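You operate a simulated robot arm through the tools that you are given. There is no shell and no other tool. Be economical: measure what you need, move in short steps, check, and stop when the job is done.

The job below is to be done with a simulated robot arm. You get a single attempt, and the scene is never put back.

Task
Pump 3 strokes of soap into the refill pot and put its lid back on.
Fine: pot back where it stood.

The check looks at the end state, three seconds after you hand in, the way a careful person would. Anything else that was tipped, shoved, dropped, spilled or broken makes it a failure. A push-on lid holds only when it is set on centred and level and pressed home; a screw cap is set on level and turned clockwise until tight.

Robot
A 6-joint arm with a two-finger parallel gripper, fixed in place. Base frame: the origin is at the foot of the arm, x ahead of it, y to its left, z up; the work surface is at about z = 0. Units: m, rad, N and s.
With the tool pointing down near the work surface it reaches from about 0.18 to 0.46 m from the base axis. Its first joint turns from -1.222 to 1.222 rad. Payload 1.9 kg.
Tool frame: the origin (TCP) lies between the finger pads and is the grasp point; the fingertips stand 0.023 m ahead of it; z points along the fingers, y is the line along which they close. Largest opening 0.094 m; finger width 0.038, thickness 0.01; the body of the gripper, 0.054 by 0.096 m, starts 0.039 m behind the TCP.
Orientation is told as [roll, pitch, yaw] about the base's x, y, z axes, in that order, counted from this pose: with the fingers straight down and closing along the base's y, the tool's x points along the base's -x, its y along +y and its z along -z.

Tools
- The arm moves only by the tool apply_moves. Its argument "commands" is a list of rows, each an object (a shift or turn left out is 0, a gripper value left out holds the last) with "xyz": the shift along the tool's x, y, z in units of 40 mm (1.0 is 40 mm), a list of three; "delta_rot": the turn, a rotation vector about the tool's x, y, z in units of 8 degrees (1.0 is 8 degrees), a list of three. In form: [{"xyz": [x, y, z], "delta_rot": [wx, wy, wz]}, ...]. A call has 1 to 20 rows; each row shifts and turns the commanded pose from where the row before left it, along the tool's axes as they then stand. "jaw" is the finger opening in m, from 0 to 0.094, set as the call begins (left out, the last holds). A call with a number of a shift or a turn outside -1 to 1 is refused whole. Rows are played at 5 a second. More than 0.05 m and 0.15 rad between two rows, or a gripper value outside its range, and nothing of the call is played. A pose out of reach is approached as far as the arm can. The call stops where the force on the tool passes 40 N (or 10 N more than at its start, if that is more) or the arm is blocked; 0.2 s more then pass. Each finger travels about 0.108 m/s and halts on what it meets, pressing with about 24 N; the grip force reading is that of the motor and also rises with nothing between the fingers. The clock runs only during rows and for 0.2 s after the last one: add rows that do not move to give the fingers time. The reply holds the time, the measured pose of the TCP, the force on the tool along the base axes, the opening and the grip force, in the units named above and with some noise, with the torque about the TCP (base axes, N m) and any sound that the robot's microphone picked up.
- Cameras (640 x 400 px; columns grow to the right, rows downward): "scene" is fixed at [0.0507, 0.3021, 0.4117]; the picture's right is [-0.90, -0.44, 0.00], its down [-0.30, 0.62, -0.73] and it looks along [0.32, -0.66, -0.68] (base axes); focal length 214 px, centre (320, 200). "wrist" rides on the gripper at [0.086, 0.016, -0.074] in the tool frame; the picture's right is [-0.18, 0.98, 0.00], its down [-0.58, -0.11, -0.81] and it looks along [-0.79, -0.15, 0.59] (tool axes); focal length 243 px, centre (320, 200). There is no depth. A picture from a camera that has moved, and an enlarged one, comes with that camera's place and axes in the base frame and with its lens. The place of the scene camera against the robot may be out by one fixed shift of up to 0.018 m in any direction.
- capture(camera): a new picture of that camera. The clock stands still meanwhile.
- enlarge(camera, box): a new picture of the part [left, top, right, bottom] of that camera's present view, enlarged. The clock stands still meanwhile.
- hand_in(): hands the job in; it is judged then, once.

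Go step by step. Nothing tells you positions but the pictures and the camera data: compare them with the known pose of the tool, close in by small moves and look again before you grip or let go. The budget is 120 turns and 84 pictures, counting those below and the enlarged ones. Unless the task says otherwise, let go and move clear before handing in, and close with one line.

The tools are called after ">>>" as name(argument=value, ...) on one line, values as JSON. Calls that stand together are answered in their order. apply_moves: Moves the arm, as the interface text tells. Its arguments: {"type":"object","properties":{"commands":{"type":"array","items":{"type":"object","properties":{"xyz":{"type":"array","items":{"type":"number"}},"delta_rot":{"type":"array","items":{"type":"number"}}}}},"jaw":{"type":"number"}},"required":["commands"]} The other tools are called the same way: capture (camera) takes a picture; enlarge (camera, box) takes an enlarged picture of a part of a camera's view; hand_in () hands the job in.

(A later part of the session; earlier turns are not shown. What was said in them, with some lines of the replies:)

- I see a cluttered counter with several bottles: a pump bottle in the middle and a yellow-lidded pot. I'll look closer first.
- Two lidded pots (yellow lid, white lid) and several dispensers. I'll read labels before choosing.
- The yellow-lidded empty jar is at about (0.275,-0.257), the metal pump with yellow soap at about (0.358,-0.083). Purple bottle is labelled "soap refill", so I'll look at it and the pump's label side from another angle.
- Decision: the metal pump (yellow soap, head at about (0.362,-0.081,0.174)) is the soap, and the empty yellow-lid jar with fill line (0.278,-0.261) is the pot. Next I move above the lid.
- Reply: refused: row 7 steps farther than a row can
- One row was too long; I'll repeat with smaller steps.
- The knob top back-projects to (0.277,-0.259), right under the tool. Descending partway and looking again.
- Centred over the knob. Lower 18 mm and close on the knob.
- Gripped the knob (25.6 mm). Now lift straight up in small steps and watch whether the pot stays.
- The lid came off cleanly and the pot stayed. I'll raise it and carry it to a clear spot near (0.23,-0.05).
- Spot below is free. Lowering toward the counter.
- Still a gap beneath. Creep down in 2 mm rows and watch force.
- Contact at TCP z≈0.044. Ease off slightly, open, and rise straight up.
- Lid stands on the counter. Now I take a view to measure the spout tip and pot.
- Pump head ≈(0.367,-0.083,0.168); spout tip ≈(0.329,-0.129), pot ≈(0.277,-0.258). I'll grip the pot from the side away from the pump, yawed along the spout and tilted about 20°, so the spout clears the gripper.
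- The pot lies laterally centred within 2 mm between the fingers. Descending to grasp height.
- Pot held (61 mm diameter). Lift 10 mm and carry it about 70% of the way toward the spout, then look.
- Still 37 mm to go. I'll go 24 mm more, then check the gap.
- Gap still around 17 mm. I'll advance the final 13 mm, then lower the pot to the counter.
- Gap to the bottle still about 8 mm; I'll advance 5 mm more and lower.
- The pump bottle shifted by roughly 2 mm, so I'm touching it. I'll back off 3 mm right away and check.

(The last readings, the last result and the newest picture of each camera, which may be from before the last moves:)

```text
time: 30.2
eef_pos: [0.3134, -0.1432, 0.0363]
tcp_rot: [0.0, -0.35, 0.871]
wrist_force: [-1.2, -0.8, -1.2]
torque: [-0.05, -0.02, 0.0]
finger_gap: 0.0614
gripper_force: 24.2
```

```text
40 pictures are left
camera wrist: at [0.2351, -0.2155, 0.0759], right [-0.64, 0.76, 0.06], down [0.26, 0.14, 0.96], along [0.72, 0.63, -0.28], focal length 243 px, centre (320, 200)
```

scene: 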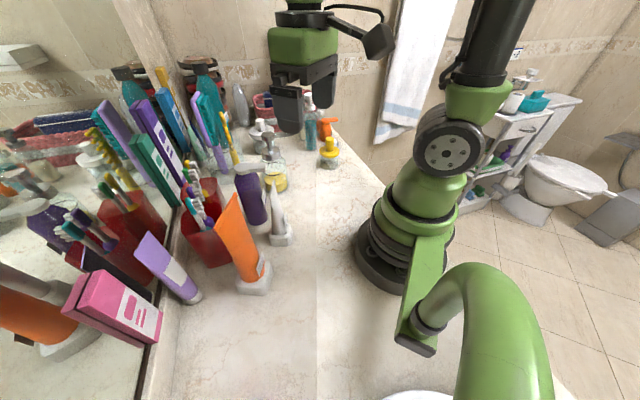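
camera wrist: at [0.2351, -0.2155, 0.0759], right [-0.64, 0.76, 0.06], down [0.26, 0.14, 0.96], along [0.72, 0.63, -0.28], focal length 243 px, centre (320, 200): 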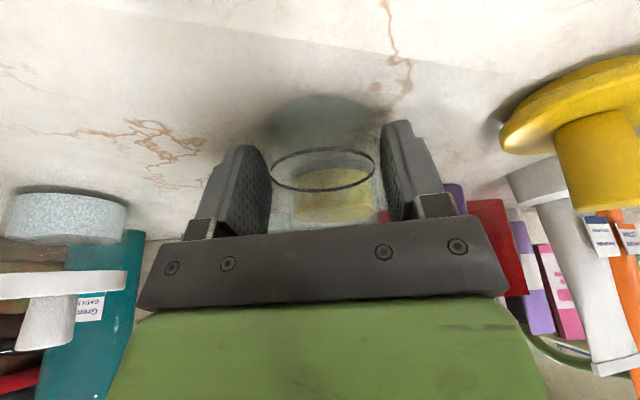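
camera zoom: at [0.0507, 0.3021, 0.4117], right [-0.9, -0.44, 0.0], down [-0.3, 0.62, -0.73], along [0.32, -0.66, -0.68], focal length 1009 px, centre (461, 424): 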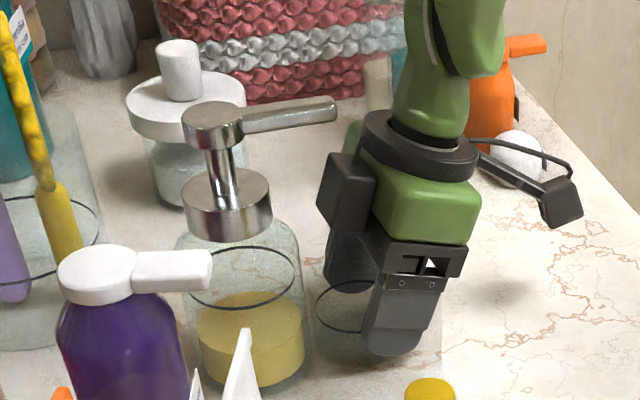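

Backed off; now set the pot fully down, release, and retreat along the tool axis.

>>> apply_moves(commands=[{"xyz": [0.0042, 0, 0.0125]}, {}])

>>> apply_moves(commands=[{}, {}, {}], jaw=0.08)

>>> apply_moves(commands=[{"xyz": [0, 0, -0.5]}, {"xyz": [0, 0, -1]}, {"xyz": [0, 0, -1]}, {"xyz": [0, 0, -1]}, {"xyz": [0, 0, -1]}, {"xyz": [0, 0, -1]}, {}])

>>> capture(camera="wrist")

>>> enlarge(camera="scene", box=[240, 110, 340, 195])

```text
time: 30.8
eef_pos: [0.3142, -0.1441, 0.0351]
tcp_rot: [0.001, -0.349, 0.872]
wrist_force: [-2.1, -0.3, 3.3]
torque: [0.03, 0.11, 0.01]
finger_gap: 0.0612
gripper_force: 23.9
```

```text
time: 31.6
eef_pos: [0.3149, -0.1439, 0.0346]
tcp_rot: [-0.001, -0.348, 0.873]
wrist_force: [0.0, 0.7, 0.2]
torque: [0.0, 0.0, -0.02]
finger_gap: 0.08
gripper_force: 0.2
```

```text
time: 33.2
eef_pos: [0.2667, -0.2022, 0.2423]
tcp_rot: [0.0, -0.35, 0.872]
wrist_force: [-0.4, 0.6, 0.5]
torque: [0.01, 0.03, 0.01]
finger_gap: 0.0801
gripper_force: 0.1
```

```text
39 pictures are left
camera wrist: at [0.1866, -0.2728, 0.2827], right [-0.64, 0.76, 0.06], down [0.26, 0.14, 0.96], along [0.72, 0.63, -0.29], focal length 243 px, centre (320, 200)
```

wrist: 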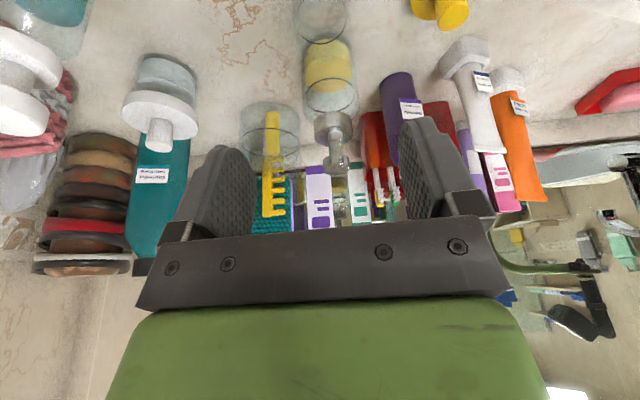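

```text
4.71 times, centred on (290, 152) of scene
camera zoom: at [0.0506, 0.3021, 0.4117], right [-0.9, -0.44, 0.0], down [-0.3, 0.62, -0.73], along [0.32, -0.66, -0.68], focal length 1009 px, centre (461, 424)
```

zoom: 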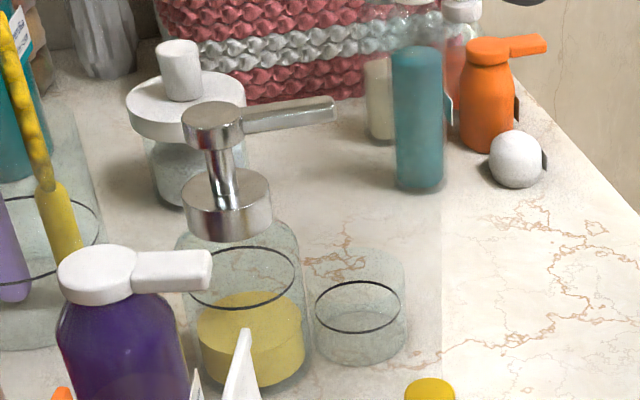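

Pot stands beside the pump with a small gap. I return the tool to vertical and look from above to compare spout tip and pot rim.

>>> apply_moves(commands=[{"delta_rot": [0, 1, 0]}, {"delta_rot": [0, 1, 0]}, {"delta_rot": [0, 0.5, 0]}, {"delta_rot": [0, 0, 1]}, {"delta_rot": [0, 0, 1]}, {"delta_rot": [0, 0, 1]}, {"delta_rot": [0, 0, 1]}, {"delta_rot": [0, 0, 1]}, {"delta_rot": [0, 0, 1]}, {"delta_rot": [0, 0, 0.25]}, {"xyz": [0.5, 0.5, -0.6]}, {"xyz": [0.5, 0.5, -0.6]}, {"xyz": [0.35, 0.575, 0]}, {}], jaw=0.094)

>>> enlarge(camera="wrist", box=[220, 20, 460, 200])

```text
time: 36.2
eef_pos: [0.212, -0.1373, 0.2904]
tcp_rot: [0.0, 0.0, -0.001]
wrist_force: [-0.4, -0.2, 0.4]
torque: [0.04, 0.02, 0.0]
finger_gap: 0.094
gripper_force: 0.1
```

```text
2.22 times, centred on (340, 110) of wrist
camera zoom: at [0.1269, -0.1214, 0.3647], right [0.18, 0.98, 0.0], down [0.58, -0.11, 0.81], along [0.79, -0.15, -0.59], focal length 539 px, centre (276, 400)
```

zoom: 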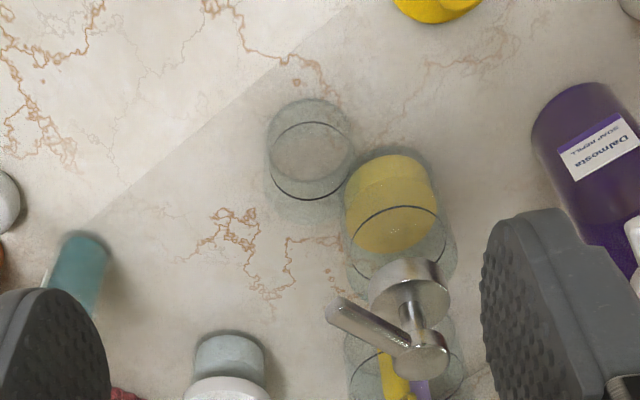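

The spout tip lies almost exactly above the pot's centre. Next: close the fingers and go above the pump head at about (0.369,-0.083).

>>> apply_moves(commands=[{"xyz": [-0.8, 0.27, 0]}, {"xyz": [-0.8, 0.27, 0]}, {"xyz": [-0.8, 0.27, 0]}, {"xyz": [-0.8, 0.27, 0.2]}, {"xyz": [-0.725, 0.27, 0.6]}, {"xyz": [0, 0, 0.9]}, {}], jaw=0.0)

>>> capture(camera="wrist")

>>> enlarge(camera="scene", box=[220, 80, 340, 195])

```text
time: 37.8
eef_pos: [0.3683, -0.0854, 0.2205]
tcp_rot: [0.0, -0.001, -0.001]
wrist_force: [0.4, -0.4, 1.1]
torque: [0.0, -0.01, 0.0]
finger_gap: 0.0
gripper_force: 24.3
```

```text
36 pictures are left
camera wrist: at [0.2837, -0.0678, 0.2957], right [0.18, 0.98, 0.0], down [0.58, -0.11, 0.81], along [0.79, -0.15, -0.59], focal length 243 px, centre (320, 200)
```

wrist: 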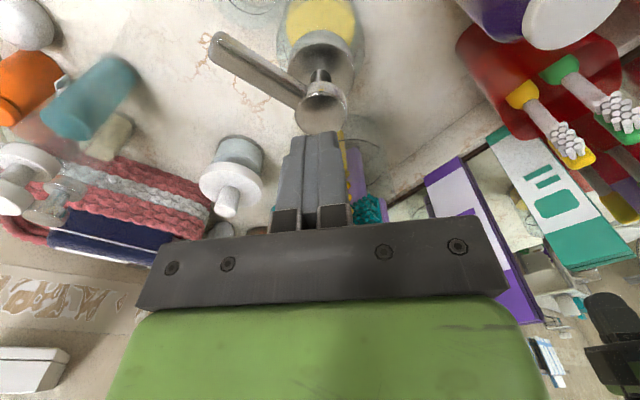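

```text
3.48 times, centred on (280, 138) of scene
camera zoom: at [0.0507, 0.3021, 0.4117], right [-0.9, -0.44, 0.0], down [-0.3, 0.62, -0.73], along [0.32, -0.66, -0.68], focal length 746 px, centre (459, 417)
```

zoom: 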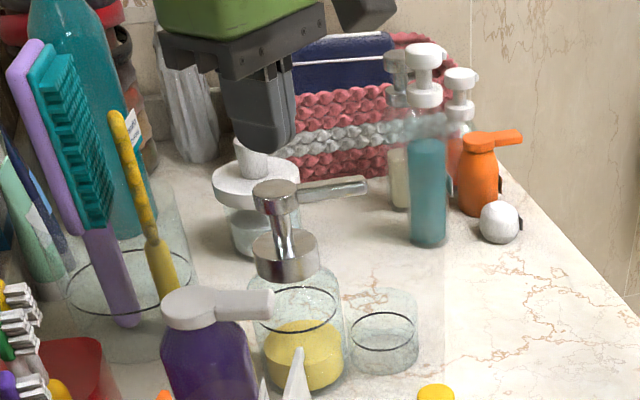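

Head appears at (0.365,-0.0815). Small correction, then creep down to contact.

>>> apply_moves(commands=[{"xyz": [0.07, 0.085, 0.3]}, {"xyz": [0, 0, 0.3]}, {}])

>>> enlarge(camera="scene", box=[240, 100, 320, 170])

>>> enlarge(camera="wrist", box=[220, 40, 420, 220])

```text
time: 38.6
eef_pos: [0.3644, -0.0803, 0.1972]
tcp_rot: [0.0, 0.001, 0.001]
wrist_force: [-0.2, -0.2, -0.5]
torque: [0.02, -0.03, 0.01]
finger_gap: 0.0001
gripper_force: 23.8
```

```text
5.71 times, centred on (280, 135) of scene
camera zoom: at [0.0507, 0.3021, 0.4117], right [-0.9, -0.44, 0.0], down [-0.3, 0.62, -0.73], along [0.32, -0.66, -0.68], focal length 1226 px, centre (549, 571)
```

zoom: 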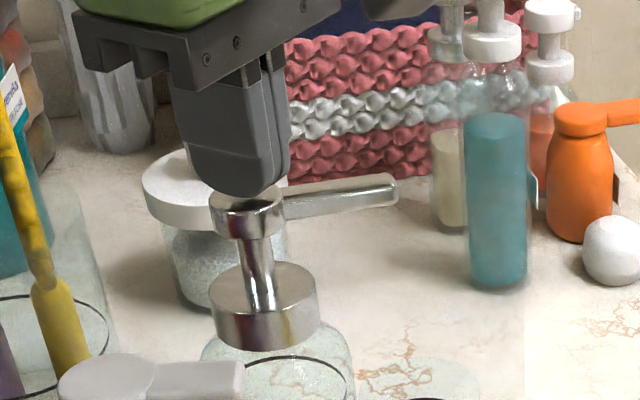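

```text
2.22 times, centred on (320, 130) of wrist
camera zoom: at [0.2806, -0.0646, 0.272], right [0.18, 0.98, 0.0], down [0.58, -0.11, 0.81], along [0.79, -0.15, -0.59], focal length 539 px, centre (320, 356)
```

zoom: 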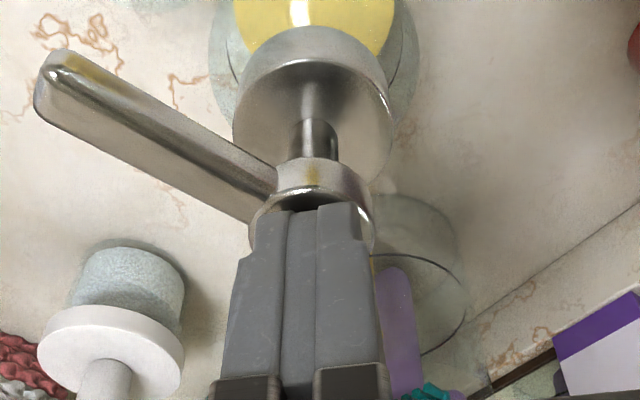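

Fingers are centred over the head. Creeping down to find contact.

>>> apply_moves(commands=[{"xyz": [0, 0, 0.05]}, {"xyz": [0, 0, 0.05]}, {"xyz": [0, 0, 0.05]}, {}])

```text
time: 39.6
eef_pos: [0.3655, -0.0821, 0.1907]
tcp_rot: [0.0, -0.001, 0.0]
wrist_force: [0.3, 0.3, 0.3]
torque: [0.02, -0.03, -0.03]
finger_gap: 0.0002
gripper_force: 24.1
```

>>> apply_moves(commands=[{"xyz": [0, 0, 0.05]}, {"xyz": [0, 0, 0.05]}, {}])

>>> enlarge(camera="scene", box=[240, 100, 320, 170])

```text
time: 40.4
eef_pos: [0.3651, -0.0798, 0.1871]
tcp_rot: [0.001, 0.0, 0.0]
wrist_force: [-0.3, -0.1, 1.4]
torque: [0.03, 0.02, 0.02]
finger_gap: 0.0
gripper_force: 23.8
```

```text
5.71 times, centred on (280, 135) of scene
camera zoom: at [0.0507, 0.3021, 0.4117], right [-0.9, -0.44, 0.0], down [-0.3, 0.62, -0.73], along [0.32, -0.66, -0.68], focal length 1226 px, centre (549, 571)
```

zoom: 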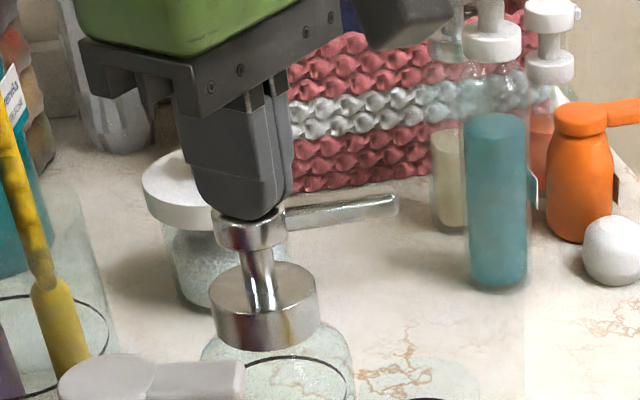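

The head is moving down under light force. Continue the first stroke to its end.

>>> apply_moves(commands=[{"xyz": [0, 0, 0.075]}, {"xyz": [0, 0, 0.075]}, {"xyz": [0, 0, 0.075]}, {}])

>>> enlarge(camera="scene", box=[240, 100, 340, 195])

```text
time: 41.4
eef_pos: [0.3662, -0.0808, 0.1777]
tcp_rot: [0.0, -0.001, 0.0]
wrist_force: [0.3, -0.1, 2.7]
torque: [-0.02, -0.01, 0.0]
finger_gap: 0.0001
gripper_force: 24.1
```

```text
4.21 times, centred on (290, 148) of scene
camera zoom: at [0.0506, 0.3021, 0.4117], right [-0.9, -0.44, 0.0], down [-0.3, 0.62, -0.73], along [0.32, -0.66, -0.68], focal length 903 px, centre (446, 421)
```

zoom: 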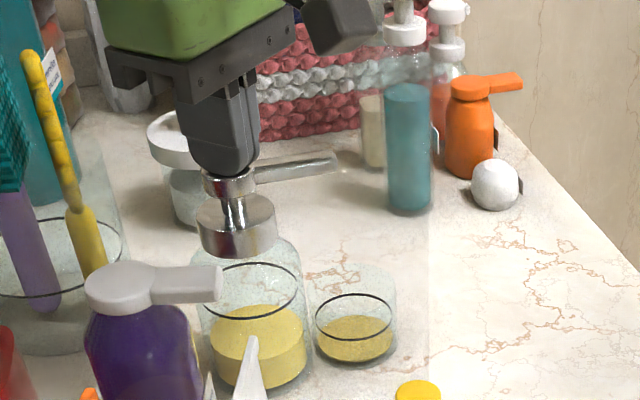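

Soap is already landing in the pot. I'll continue this stroke to its end and compare the level.

>>> apply_moves(commands=[{"xyz": [0, 0, 0.05]}, {"xyz": [0, 0, 0.05]}, {"xyz": [0, 0, 0.05]}, {}])

>>> enlarge(camera="scene", box=[240, 100, 340, 195])

```text
time: 42.4
eef_pos: [0.3666, -0.081, 0.1721]
tcp_rot: [-0.001, 0.0, -0.001]
wrist_force: [-7.1, -1.0, 27.0]
torque: [0.0, 0.14, -0.03]
finger_gap: 0.0001
gripper_force: 24.6
```

```text
4.21 times, centred on (290, 148) of scene
camera zoom: at [0.0506, 0.3021, 0.4117], right [-0.9, -0.44, 0.0], down [-0.3, 0.62, -0.73], along [0.32, -0.66, -0.68], focal length 903 px, centre (446, 421)
```

zoom: 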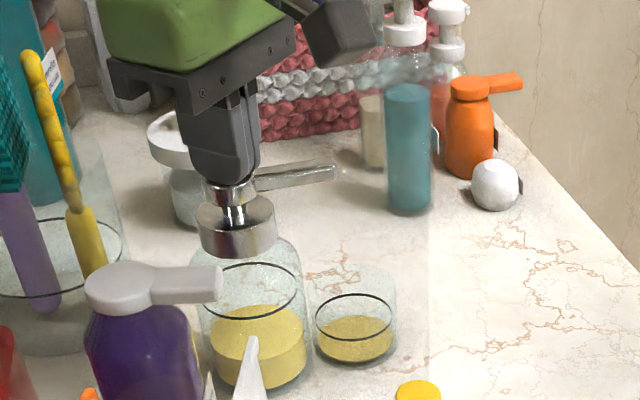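

Bottomed at TCP z≈0.172: one full stroke. Release completely so the head springs back, and check before stroke 2.

>>> apply_moves(commands=[{"xyz": [0, 0, -0.2]}, {"xyz": [0, 0, -0.25]}, {"xyz": [0, 0, -0.25]}, {}, {}, {}])

>>> enlarge(camera="scene", box=[240, 100, 340, 195])

```text
time: 43.8
eef_pos: [0.3666, -0.0802, 0.2003]
tcp_rot: [0.001, 0.0, 0.0]
wrist_force: [-0.6, -0.5, -0.3]
torque: [0.01, 0.01, -0.01]
finger_gap: 0.0
gripper_force: 24.2
```

```text
4.21 times, centred on (290, 148) of scene
camera zoom: at [0.0507, 0.3021, 0.4117], right [-0.9, -0.44, 0.0], down [-0.3, 0.62, -0.73], along [0.32, -0.66, -0.68], focal length 903 px, centre (446, 421)
```

zoom: 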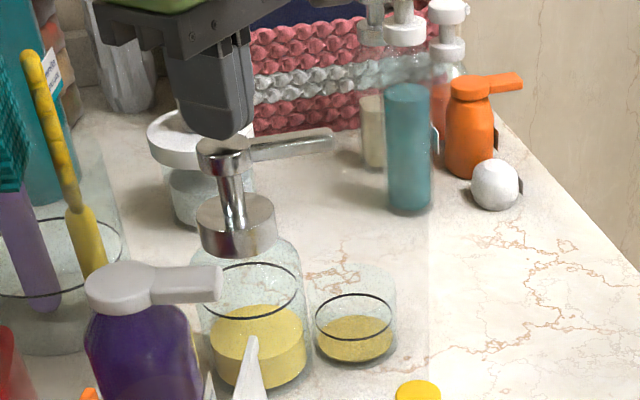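

Head returned, bottle steady, no spill. Stroke 2: press to the same depth, then release.

>>> apply_moves(commands=[{"xyz": [0, 0, 0.2]}, {"xyz": [0, 0, 0.15]}, {"xyz": [0, 0, 0.15]}, {"xyz": [0, 0, 0.12]}, {"xyz": [0, 0, 0.06]}, {}])

>>> apply_moves(commands=[{"xyz": [0, 0, -0.2]}, {"xyz": [0, 0, -0.24]}, {"xyz": [0, 0, -0.24]}, {}, {}, {}])

>>> enlarge(camera="scene", box=[240, 100, 340, 195])

```text
time: 45.2
eef_pos: [0.3655, -0.0809, 0.1729]
tcp_rot: [-0.001, -0.002, -0.002]
wrist_force: [-3.8, 2.3, 22.6]
torque: [0.03, 0.08, 0.04]
finger_gap: 0.0001
gripper_force: 23.8
```

```text
time: 46.6
eef_pos: [0.3669, -0.0818, 0.1998]
tcp_rot: [0.0, -0.001, 0.001]
wrist_force: [0.4, 1.1, 0.5]
torque: [-0.01, 0.0, 0.01]
finger_gap: 0.0
gripper_force: 23.9
```

```text
4.21 times, centred on (290, 148) of scene
camera zoom: at [0.0507, 0.3021, 0.4117], right [-0.9, -0.44, 0.0], down [-0.3, 0.62, -0.73], along [0.32, -0.66, -0.68], focal length 903 px, centre (446, 421)
```

zoom: 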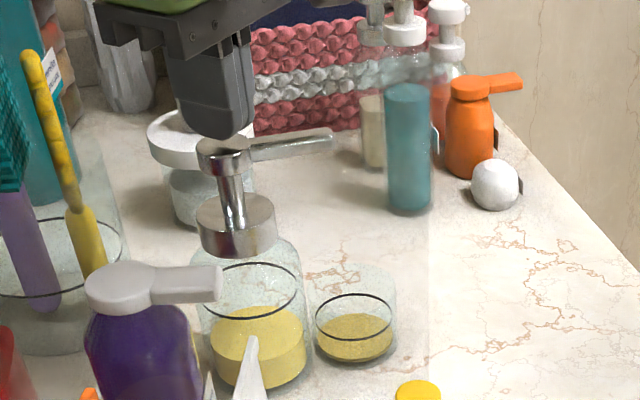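

Level rose a little again, as expected. Stroke 3, identical.

>>> apply_moves(commands=[{"xyz": [0, 0, 0.2]}, {"xyz": [0, 0, 0.15]}, {"xyz": [0, 0, 0.15]}, {"xyz": [0, 0, 0.12]}, {"xyz": [0, 0, 0.06]}, {}])

>>> apply_moves(commands=[{"xyz": [0, 0, -0.2]}, {"xyz": [0, 0, -0.24]}, {"xyz": [0, 0, -0.24]}, {}, {}, {}])

>>> enlarge(camera="scene", box=[240, 100, 340, 195])

```text
time: 48.0
eef_pos: [0.367, -0.0818, 0.1733]
tcp_rot: [-0.002, -0.001, 0.0]
wrist_force: [-4.9, 1.0, 24.7]
torque: [-0.02, 0.12, 0.02]
finger_gap: 0.0
gripper_force: 24.1
```

```text
time: 49.4
eef_pos: [0.3666, -0.0803, 0.1994]
tcp_rot: [0.0, 0.001, 0.001]
wrist_force: [-0.6, 0.2, -0.2]
torque: [-0.01, -0.02, 0.01]
finger_gap: 0.0
gripper_force: 24.1
```

```text
4.21 times, centred on (290, 148) of scene
camera zoom: at [0.0507, 0.3021, 0.4117], right [-0.9, -0.44, 0.0], down [-0.3, 0.62, -0.73], along [0.32, -0.66, -0.68], focal length 903 px, centre (446, 421)
```

zoom: 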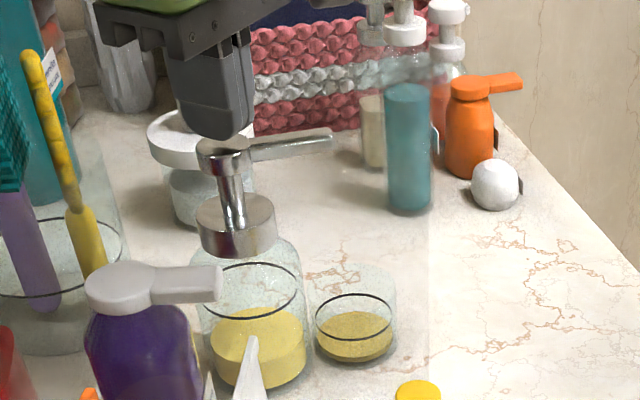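

Three full strokes done; level rose evenly and nothing spilled. Now retreat up and back, and re-take the tilted pose behind the pot.

>>> apply_moves(commands=[{"xyz": [0, 0, -0.6]}, {"xyz": [0, 0, -0.53]}, {"xyz": [0.625, -0.76, 0]}, {"xyz": [0.625, -0.76, 0]}, {"xyz": [0.625, -0.76, 0]}, {"xyz": [0.625, -0.76, 0]}, {"delta_rot": [0, 0, -1]}, {"delta_rot": [0, 0, -1]}, {"delta_rot": [0, 0, -1]}, {"delta_rot": [0, 0, -1]}, {"delta_rot": [0, 0, -1]}, {"delta_rot": [0, 0, -1]}, {"delta_rot": [0, 0, -0.25]}, {"delta_rot": [0, -1, 0]}, {"delta_rot": [0, -1, 0]}, {"delta_rot": [0, -0.5, 0]}, {}], jaw=0.08)

>>> apply_moves(commands=[{}])

>>> apply_moves(commands=[{}])

```text
time: 53.0
eef_pos: [0.2666, -0.2024, 0.2447]
tcp_rot: [0.0, -0.351, 0.873]
wrist_force: [-0.1, -0.4, -0.2]
torque: [0.0, -0.02, -0.02]
finger_gap: 0.08
gripper_force: 0.0
```

```text
time: 53.4
eef_pos: [0.2658, -0.2016, 0.2456]
tcp_rot: [0.0, -0.35, 0.872]
wrist_force: [0.5, -0.5, 0.3]
torque: [-0.02, 0.02, 0.0]
finger_gap: 0.0802
gripper_force: 0.0
```

```text
time: 53.8
eef_pos: [0.2656, -0.201, 0.2458]
tcp_rot: [0.0, -0.349, 0.873]
wrist_force: [0.7, -0.5, -0.9]
torque: [0.0, 0.01, -0.01]
finger_gap: 0.08
gripper_force: 0.1
```

Straight approach along the tool axis (≈224 mm) back to the pot grip pose; stop short to check first.

>>> apply_moves(commands=[{"xyz": [0, 0, 1]}, {"xyz": [0, 0, 1]}, {"xyz": [0, 0, 1]}, {"xyz": [0, 0, 1]}, {"xyz": [0.01, 0, 0.8]}, {}])

>>> capture(camera="wrist")

```text
time: 55.2
eef_pos: [0.3077, -0.1518, 0.0648]
tcp_rot: [-0.001, -0.349, 0.871]
wrist_force: [-0.8, -0.4, 0.1]
torque: [-0.02, 0.01, -0.02]
finger_gap: 0.0801
gripper_force: 0.1
```

```text
26 pictures are left
camera wrist: at [0.2283, -0.2238, 0.1054], right [-0.64, 0.76, 0.06], down [0.26, 0.14, 0.96], along [0.72, 0.63, -0.29], focal length 243 px, centre (320, 200)
```

wrist: 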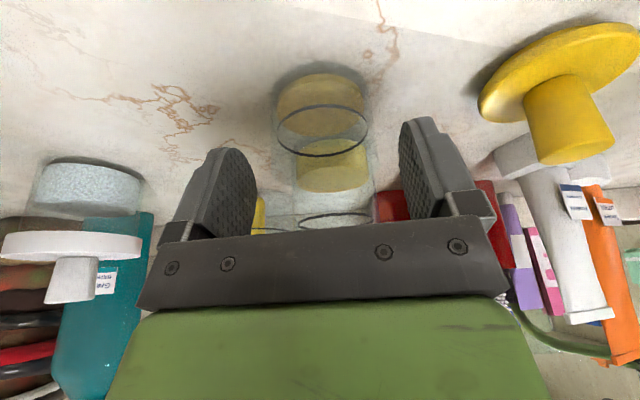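

Centred. Finish the approach and grip.

>>> apply_moves(commands=[{"xyz": [0, 0, 0.4]}, {"xyz": [0, 0, 0.4]}, {}])

>>> apply_moves(commands=[{}, {}, {}, {}], jaw=0.045)

```text
time: 56.0
eef_pos: [0.316, -0.1445, 0.0358]
tcp_rot: [0.0, -0.349, 0.873]
wrist_force: [-1.1, -0.2, 0.0]
torque: [0.0, 0.02, 0.01]
finger_gap: 0.0798
gripper_force: 0.1
```

```text
time: 57.0
eef_pos: [0.3157, -0.1441, 0.0343]
tcp_rot: [0.0, -0.349, 0.873]
wrist_force: [0.5, 0.0, -0.1]
torque: [-0.05, 0.02, -0.01]
finger_gap: 0.0612
gripper_force: 23.6
```

Pot held again. Lift 8 mm and carry it back along the reverse path at gentle speed.

>>> apply_moves(commands=[{"xyz": [-0.0342, 0, -0.094]}, {"xyz": [-0.0342, 0, -0.094]}, {"xyz": [0.3242, -0.1183, -0.1181]}, {"xyz": [0.3242, -0.1183, -0.1181]}, {"xyz": [0.3242, -0.1183, -0.1181]}, {"xyz": [0.3242, -0.1183, -0.1181]}, {"xyz": [0.3242, -0.1183, -0.1181]}, {"xyz": [0.3242, -0.1183, -0.1181]}, {"xyz": [0.3242, -0.1183, -0.1181]}, {"xyz": [0.3242, -0.1183, -0.1181]}, {"xyz": [0.3242, -0.1183, -0.1181]}, {}])

>>> apply_moves(commands=[{}])

>>> apply_moves(commands=[{}])

>>> enlarge(camera="scene", box=[240, 100, 370, 200])

```text
time: 59.6
eef_pos: [0.2675, -0.2669, 0.0434]
tcp_rot: [0.001, -0.348, 0.875]
wrist_force: [-0.1, 0.3, -0.4]
torque: [-0.05, 0.07, -0.01]
finger_gap: 0.0615
gripper_force: 24.1
```

```text
time: 60.0
eef_pos: [0.2675, -0.2658, 0.0423]
tcp_rot: [0.0, -0.35, 0.872]
wrist_force: [-0.2, 0.1, 0.2]
torque: [0.02, 0.01, -0.01]
finger_gap: 0.061
gripper_force: 24.1
```

```text
time: 60.4
eef_pos: [0.2668, -0.266, 0.0424]
tcp_rot: [0.0, -0.349, 0.872]
wrist_force: [0.1, -0.1, -1.0]
torque: [-0.04, 0.0, -0.01]
finger_gap: 0.0613
gripper_force: 24.5
```

```text
4.00 times, centred on (305, 150) of scene
camera zoom: at [0.0507, 0.3021, 0.4117], right [-0.9, -0.44, 0.0], down [-0.3, 0.62, -0.73], along [0.32, -0.66, -0.68], focal length 858 px, centre (380, 400)
```

zoom: 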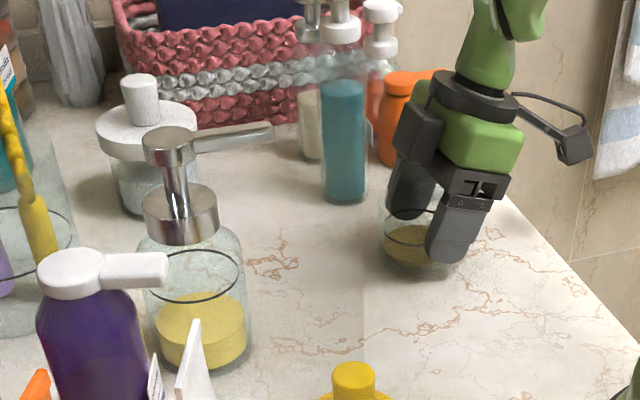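

Back over its original place. Lower 8 mm gently, release, and retreat along the tool axis.

>>> apply_moves(commands=[{"xyz": [0.0342, 0, 0.094]}, {"xyz": [0.0274, 0, 0.0752]}, {"xyz": [0.0068, 0, 0.0188]}, {}])

>>> apply_moves(commands=[{}, {}, {}], jaw=0.08)

>>> apply_moves(commands=[{"xyz": [0, 0, -0.3]}, {"xyz": [0, 0, -0.7]}, {"xyz": [0, 0, -1]}, {"xyz": [0, 0, -1]}, {"xyz": [0, 0, -1]}, {}])

>>> enlarge(camera="scene", box=[280, 90, 380, 180])

```text
time: 61.4
eef_pos: [0.2675, -0.2671, 0.0349]
tcp_rot: [0.002, -0.349, 0.872]
wrist_force: [-0.1, 0.9, -1.1]
torque: [0.0, 0.03, -0.04]
finger_gap: 0.0615
gripper_force: 24.5
```

```text
time: 62.2
eef_pos: [0.2679, -0.2664, 0.0347]
tcp_rot: [0.0, -0.349, 0.872]
wrist_force: [0.1, -0.8, 0.8]
torque: [0.05, -0.01, -0.01]
finger_gap: 0.0802
gripper_force: 0.0
```

```text
time: 63.6
eef_pos: [0.233, -0.3092, 0.1849]
tcp_rot: [0.0, -0.351, 0.87]
wrist_force: [0.5, 1.0, -0.1]
torque: [0.0, 0.01, 0.03]
finger_gap: 0.0802
gripper_force: 0.0
```

```text
4.44 times, centred on (330, 135) of scene
camera zoom: at [0.0507, 0.3021, 0.4117], right [-0.9, -0.44, 0.0], down [-0.3, 0.62, -0.73], along [0.32, -0.66, -0.68], focal length 953 px, centre (276, 489)
```

zoom: 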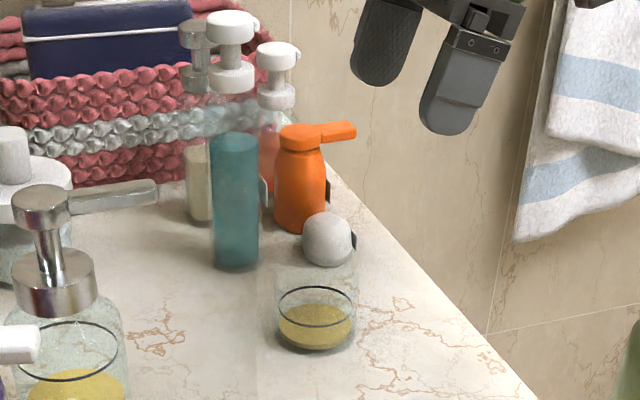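

Pot is back at the same pixels as before. Now untilt and go back above the lid at (0.2295,-0.0505).

>>> apply_moves(commands=[{"delta_rot": [0, 1, 0]}, {"delta_rot": [0, 1, 0]}, {"delta_rot": [0, 0.5, 0]}, {"delta_rot": [0, 0, 1]}, {"delta_rot": [0, 0, 1]}, {"delta_rot": [0, 0, 1]}, {"delta_rot": [0, 0, 1]}, {"delta_rot": [0, 0, 1]}, {"delta_rot": [0, 0, 1]}, {"delta_rot": [0, 0, 0.25]}, {"xyz": [0, 0.9, 0]}, {"xyz": [0, 0.9, 0]}, {"xyz": [0, 0.9, 0]}, {"xyz": [0, 0.9, 0]}, {"xyz": [0, 0.9, 0]}, {"xyz": [0, 0.9, 0]}, {"xyz": [0.08, 0.9, 0]}, {"xyz": [0, 0.17, 0]}, {}], jaw=0.06)

>>> apply_moves(commands=[{}])

>>> capture(camera="wrist")

```text
time: 67.6
eef_pos: [0.23, -0.0495, 0.1852]
tcp_rot: [0.003, 0.001, 0.0]
wrist_force: [-0.5, -0.1, -0.1]
torque: [-0.02, -0.01, -0.04]
finger_gap: 0.06
gripper_force: 0.1
```

```text
time: 68.0
eef_pos: [0.2298, -0.0507, 0.1843]
tcp_rot: [-0.001, 0.0, 0.0]
wrist_force: [0.3, 0.4, 0.1]
torque: [-0.01, -0.04, -0.01]
finger_gap: 0.0601
gripper_force: 0.0
```

```text
23 pictures are left
camera wrist: at [0.1444, -0.034, 0.26], right [0.18, 0.98, 0.0], down [0.58, -0.11, 0.81], along [0.79, -0.15, -0.59], focal length 243 px, centre (320, 200)
```

wrist: 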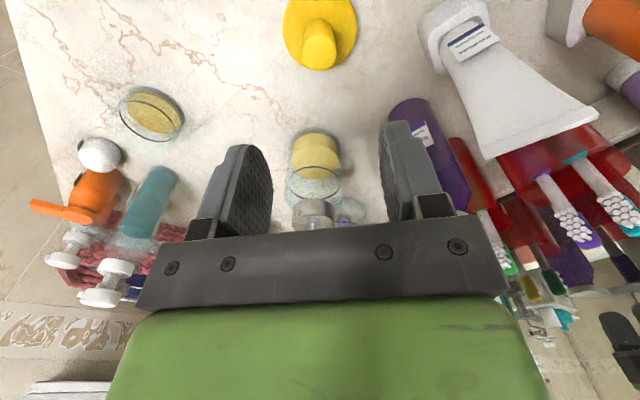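

Aligned over the lid. Descend and grip the knob.

>>> apply_moves(commands=[{"xyz": [0, 0, 1]}, {"xyz": [0, 0, 1]}, {"xyz": [0, 0, 1]}, {"xyz": [0, 0, 0.3]}, {"xyz": [0, 0, 0.17]}, {}])

>>> apply_moves(commands=[{}, {}, {}, {}], jaw=0.015)

>>> apply_moves(commands=[{"xyz": [0, 0, -0.5]}, {"xyz": [0, 0, -1]}, {"xyz": [0, 0, -1]}, {"xyz": [0, 0, -0.9]}, {"xyz": [-0.2, -0.9, 0]}, {"xyz": [-0.2, -0.9, 0]}, {"xyz": [-0.2, -0.9, 0]}, {"xyz": [-0.2, -0.9, 0]}, {"xyz": [-0.2, -0.9, 0]}, {"xyz": [-0.2, -0.7, 0]}, {}])

>>> apply_moves(commands=[{}])

>>> apply_moves(commands=[{}])

>>> capture(camera="wrist")

```text
time: 69.4
eef_pos: [0.2302, -0.0497, 0.0464]
tcp_rot: [-0.001, 0.002, -0.001]
wrist_force: [0.0, 0.1, 0.5]
torque: [-0.03, 0.01, -0.03]
finger_gap: 0.0599
gripper_force: 0.0
```

```text
time: 70.4
eef_pos: [0.2295, -0.0495, 0.0467]
tcp_rot: [-0.001, -0.001, -0.001]
wrist_force: [-0.6, -0.1, 0.4]
torque: [0.01, -0.02, 0.01]
finger_gap: 0.0253
gripper_force: 24.4
```

```text
time: 72.8
eef_pos: [0.2778, -0.2583, 0.1815]
tcp_rot: [0.002, -0.001, 0.0]
wrist_force: [-0.2, 0.1, 0.4]
torque: [-0.01, -0.01, 0.03]
finger_gap: 0.0252
gripper_force: 24.2
```

```text
time: 73.2
eef_pos: [0.2769, -0.2582, 0.1828]
tcp_rot: [0.0, 0.001, -0.001]
wrist_force: [-0.3, -0.5, -0.9]
torque: [0.01, -0.02, 0.02]
finger_gap: 0.0258
gripper_force: 23.6
```

```text
time: 73.6
eef_pos: [0.2763, -0.2575, 0.1842]
tcp_rot: [0.001, -0.001, 0.0]
wrist_force: [0.1, 0.5, -0.5]
torque: [-0.04, 0.0, 0.01]
finger_gap: 0.0253
gripper_force: 24.0
```

```text
22 pictures are left
camera wrist: at [0.1921, -0.242, 0.2576], right [0.18, 0.98, 0.0], down [0.58, -0.11, 0.81], along [0.79, -0.15, -0.59], focal length 243 px, centre (320, 200)
```

wrist: 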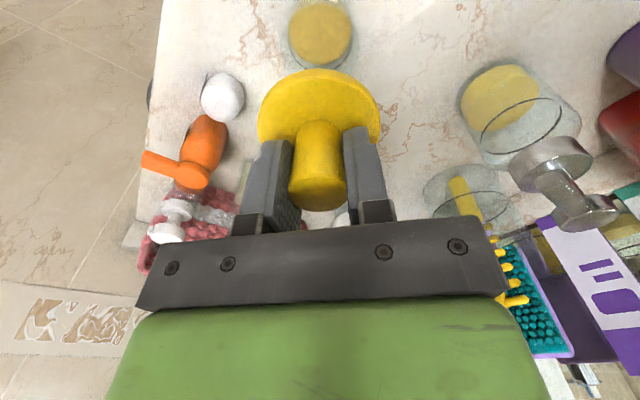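

Lid above the pot at the original coordinates. Lower to about 12 mm above seated and check.

>>> apply_moves(commands=[{"xyz": [-0.015, 0, 0.9]}, {"xyz": [0, 0, 0.9]}, {"xyz": [0, 0, 0.27]}, {}])

>>> capture(camera="wrist")

>>> enlarge(camera="scene", box=[280, 90, 380, 180])

```text
time: 74.6
eef_pos: [0.2776, -0.2586, 0.0993]
tcp_rot: [-0.001, -0.001, 0.001]
wrist_force: [-0.5, 0.5, -0.6]
torque: [-0.02, 0.0, 0.04]
finger_gap: 0.0258
gripper_force: 23.4
```

```text
21 pictures are left
camera wrist: at [0.1934, -0.2417, 0.1744], right [0.18, 0.98, 0.0], down [0.58, -0.11, 0.81], along [0.79, -0.15, -0.59], focal length 243 px, centre (320, 200)
```

wrist: 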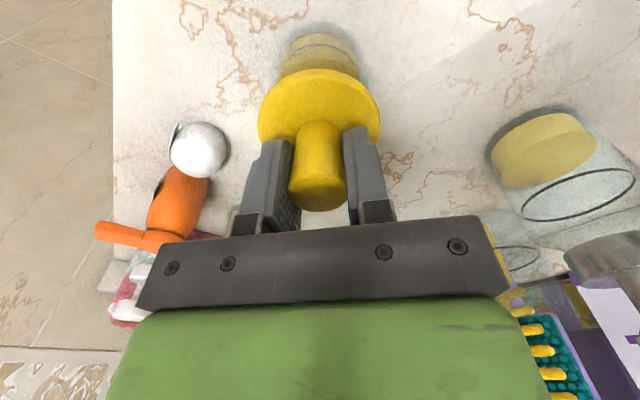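

```text
4.44 times, centred on (330, 135) of scene
camera zoom: at [0.0507, 0.3021, 0.4117], right [-0.9, -0.44, 0.0], down [-0.3, 0.62, -0.73], along [0.32, -0.66, -0.68], focal length 953 px, centre (276, 489)
```

zoom: 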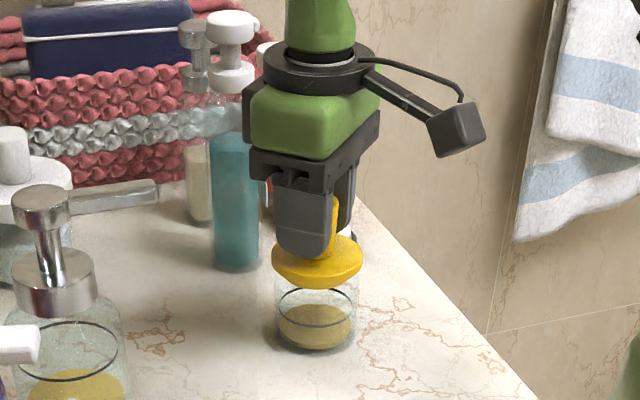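

Pot and lid axes line up (both centred at col ~319). Lower to contact in small steps.

>>> apply_moves(commands=[{"xyz": [0, 0, 0.1]}, {"xyz": [0, 0, 0.05]}, {"xyz": [0, 0, 0.05]}, {"xyz": [0, 0, 0.025]}, {}])

>>> apply_moves(commands=[{"xyz": [0, 0, 0.025]}, {"xyz": [0, 0, 0.025]}, {}])

```text
time: 75.8
eef_pos: [0.2786, -0.2576, 0.0909]
tcp_rot: [-0.001, 0.0, -0.001]
wrist_force: [-0.5, -0.1, 0.2]
torque: [0.0, 0.01, 0.0]
finger_gap: 0.0258
gripper_force: 23.7
```

```text
time: 76.6
eef_pos: [0.2777, -0.2575, 0.0894]
tcp_rot: [-0.001, -0.001, 0.001]
wrist_force: [-0.8, 0.4, -0.2]
torque: [-0.03, -0.05, -0.03]
finger_gap: 0.0255
gripper_force: 24.0
```

>>> apply_moves(commands=[{"xyz": [0, 0, 0.025]}, {"xyz": [0, 0, 0.02]}, {}])

>>> enlarge(camera="scene", box=[300, 120, 350, 175])

```text
time: 77.4
eef_pos: [0.2783, -0.2588, 0.0866]
tcp_rot: [-0.003, 0.0, -0.001]
wrist_force: [-1.6, 1.0, 17.0]
torque: [0.0, 0.05, -0.01]
finger_gap: 0.0256
gripper_force: 24.4
```

```text
7.27 times, centred on (325, 148) of scene
camera zoom: at [0.0506, 0.3021, 0.4116], right [-0.9, -0.44, 0.0], down [-0.3, 0.62, -0.73], along [0.32, -0.66, -0.68], focal length 1560 px, centre (284, 582)
```

zoom: 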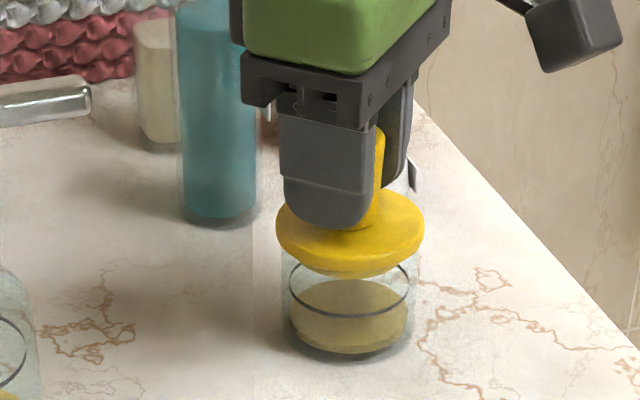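

Contact with 17 N. Press a bit more to drive the lid home.

>>> apply_moves(commands=[{"xyz": [0, 0, 0.025]}, {"xyz": [0, 0, 0.025]}, {"xyz": [0, 0, 0.025]}, {}])

>>> enlarge(camera="scene", box=[300, 120, 350, 175])

```text
time: 78.2
eef_pos: [0.279, -0.2579, 0.0865]
tcp_rot: [-0.003, -0.003, -0.001]
wrist_force: [-0.5, 2.7, 7.7]
torque: [-0.04, 0.03, -0.05]
finger_gap: 0.0255
gripper_force: 24.1
stopped in row 3: the force on the tool passed its limit at 43 N (the readings are from after the stop); the commanded pose is now the measured one
```

```text
7.27 times, centred on (325, 148) of scene
camera zoom: at [0.0506, 0.3021, 0.4117], right [-0.9, -0.44, 0.0], down [-0.3, 0.62, -0.73], along [0.32, -0.66, -0.68], focal length 1560 px, centre (284, 582)
```

zoom: 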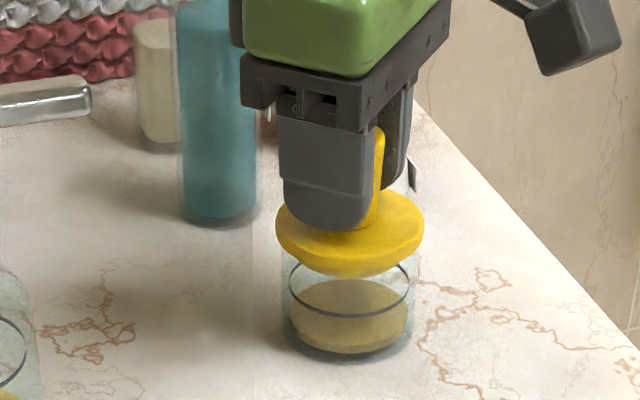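

Pressed to 43 N and solid. Open and rise clear, then inspect.

>>> apply_moves(commands=[{}, {}, {}], jaw=0.06)

>>> apply_moves(commands=[{"xyz": [0, 0, -0.5]}, {"xyz": [0, 0, -1]}, {"xyz": [0, 0, -1]}, {"xyz": [0, 0, -0.5]}, {}])

>>> enlarge(camera="scene", box=[300, 120, 350, 175])

>>> capture(camera="wrist")

>>> enlarge(camera="scene", box=[230, 80, 370, 200])

```text
time: 79.0
eef_pos: [0.2789, -0.2585, 0.0868]
tcp_rot: [-0.003, -0.002, -0.001]
wrist_force: [0.5, -1.1, 0.9]
torque: [0.0, -0.01, -0.01]
finger_gap: 0.0599
gripper_force: 0.0
```

```text
time: 80.2
eef_pos: [0.2777, -0.2573, 0.2066]
tcp_rot: [-0.003, -0.003, -0.001]
wrist_force: [1.2, 0.6, -0.1]
torque: [-0.04, 0.0, -0.02]
finger_gap: 0.0598
gripper_force: 0.0
```

```text
7.27 times, centred on (325, 148) of scene
camera zoom: at [0.0507, 0.3021, 0.4117], right [-0.9, -0.44, 0.0], down [-0.3, 0.62, -0.73], along [0.32, -0.66, -0.68], focal length 1560 px, centre (284, 582)
```

zoom: 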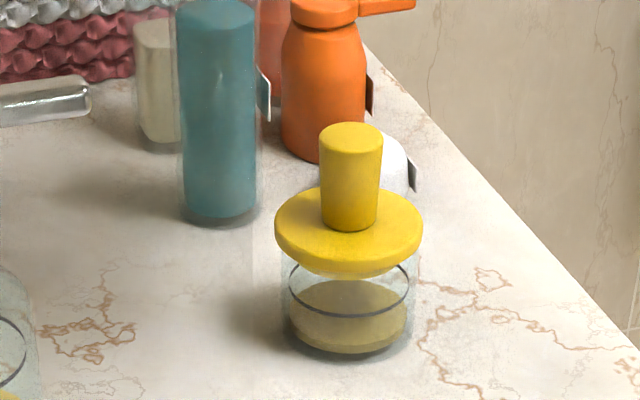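

```text
16 pictures are left
camera wrist: at [0.1931, -0.2418, 0.281], right [0.18, 0.98, 0.0], down [0.58, -0.11, 0.81], along [0.79, -0.15, -0.59], focal length 243 px, centre (320, 200)
```

wrist: 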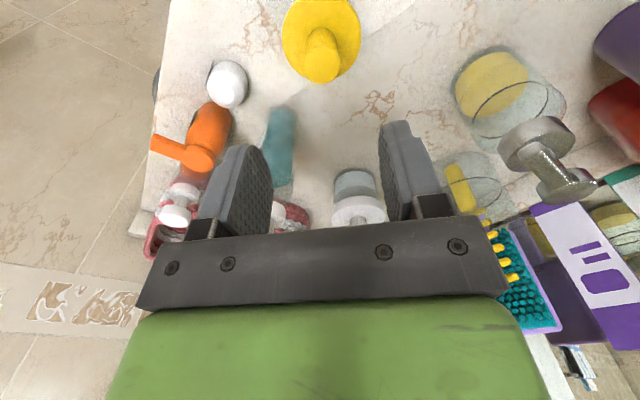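

```text
3.33 times, centred on (300, 140) of scene
camera zoom: at [0.0507, 0.3021, 0.4117], right [-0.9, -0.44, 0.0], down [-0.3, 0.62, -0.73], along [0.32, -0.66, -0.68], focal length 715 px, centre (387, 400)
```

zoom: 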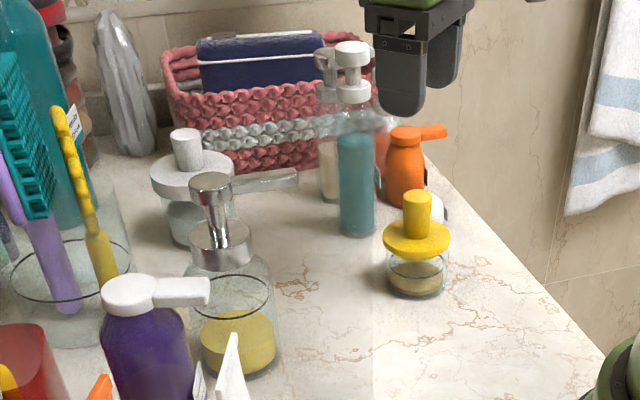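

Lid looks level and centred, everything else is in place. For certainty I'll press once on the knob top with closed fingers.

>>> apply_moves(commands=[{}, {}, {}, {"xyz": [0, 0, 1]}, {"xyz": [0, 0, 0.9]}, {}], jaw=0.0)

>>> apply_moves(commands=[{"xyz": [0, 0, 0.1]}, {"xyz": [0, 0, 0.1]}, {"xyz": [0, 0, 0.05]}, {"xyz": [0, 0, 0.05]}, {"xyz": [0, 0, 0.05]}, {"xyz": [0, 0, 0.05]}, {"xyz": [0, 0, 0.05]}, {"xyz": [0, 0, 0.05]}, {}])

```text
time: 81.5
eef_pos: [0.2792, -0.2586, 0.1303]
tcp_rot: [-0.003, -0.003, 0.001]
wrist_force: [-0.2, -0.1, 0.3]
torque: [0.01, -0.03, 0.02]
finger_gap: 0.0
gripper_force: 23.9
```

```text
time: 82.6
eef_pos: [0.2794, -0.2587, 0.1213]
tcp_rot: [-0.007, -0.005, -0.001]
wrist_force: [-2.8, 1.6, 8.0]
torque: [0.0, 0.15, 0.01]
finger_gap: 0.0
gripper_force: 23.9
stopped in row 5: the force on the tool passed its limit at 45 N (the readings are from after the stop); the commanded pose is now the measured one
```

Solid at 45 N with no further movement. Rise clear and take a last look.

>>> apply_moves(commands=[{"xyz": [0, 0, -0.5]}, {"xyz": [0, 0, -1]}, {"xyz": [0, 0, -1]}, {"xyz": [0, 0, -1]}, {}])

>>> enlarge(camera="scene", box=[250, 110, 350, 170])

>>> capture(camera="wrist")

```text
time: 83.8
eef_pos: [0.278, -0.2589, 0.2609]
tcp_rot: [-0.007, -0.004, -0.003]
wrist_force: [-0.6, -0.2, -0.4]
torque: [-0.01, 0.03, -0.01]
finger_gap: 0.0
gripper_force: 23.7
```

```text
6.40 times, centred on (300, 140) of scene
camera zoom: at [0.0507, 0.3021, 0.4117], right [-0.9, -0.44, 0.0], down [-0.3, 0.62, -0.73], along [0.32, -0.66, -0.68], focal length 1373 px, centre (448, 584)
```

zoom: 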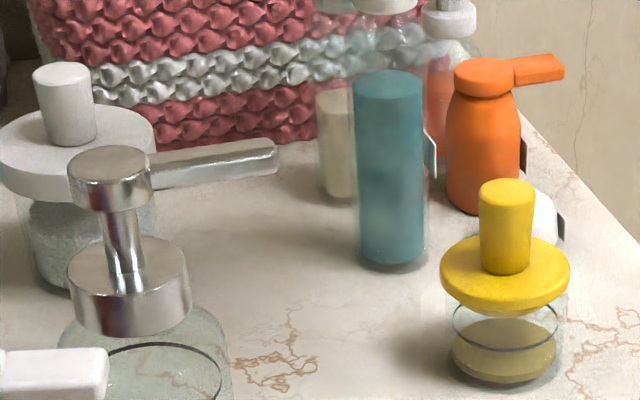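

```text
13 pictures are left
camera wrist: at [0.1932, -0.2423, 0.3355], right [0.19, 0.98, 0.0], down [0.58, -0.1, 0.81], along [0.8, -0.15, -0.59], focal length 243 px, centre (320, 200)
```

wrist: 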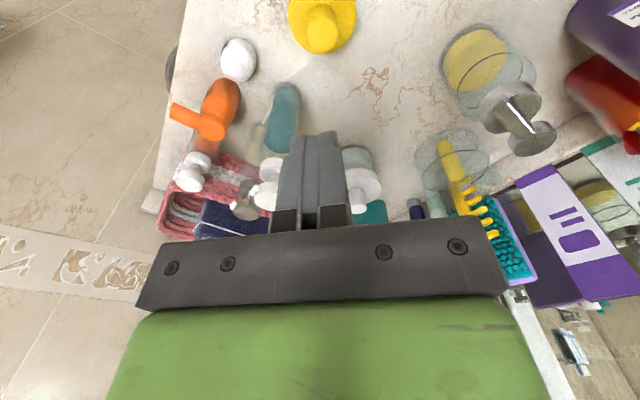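

>>> enlarge(camera="scene", box=[314, 133, 346, 173])

```text
10.00 times, centred on (330, 153) of scene
camera zoom: at [0.0507, 0.3021, 0.4117], right [-0.9, -0.44, 0.0], down [-0.3, 0.62, -0.73], along [0.32, -0.66, -0.68], focal length 2145 px, centre (220, 670)
```

zoom: 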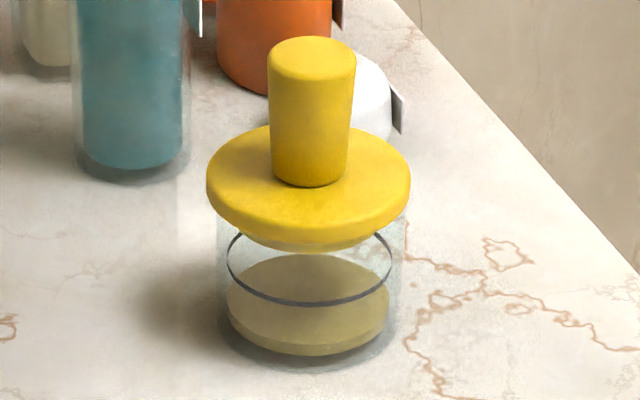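

The lid is level, centred and pressed home with its plug inside the jar, the pot is back where it stood and the gripper is clear. Handing in.

>>> hand_in()

```text
The job is handed in.
```

I pumped three strokes of soap into the refill pot, put the pot back within about 1–2 mm of where it stood, and pressed its lid home. While placing the pot I bumped the pump bottle and shifted it about 2 mm; I left it there. Nothing spilled or tipped.
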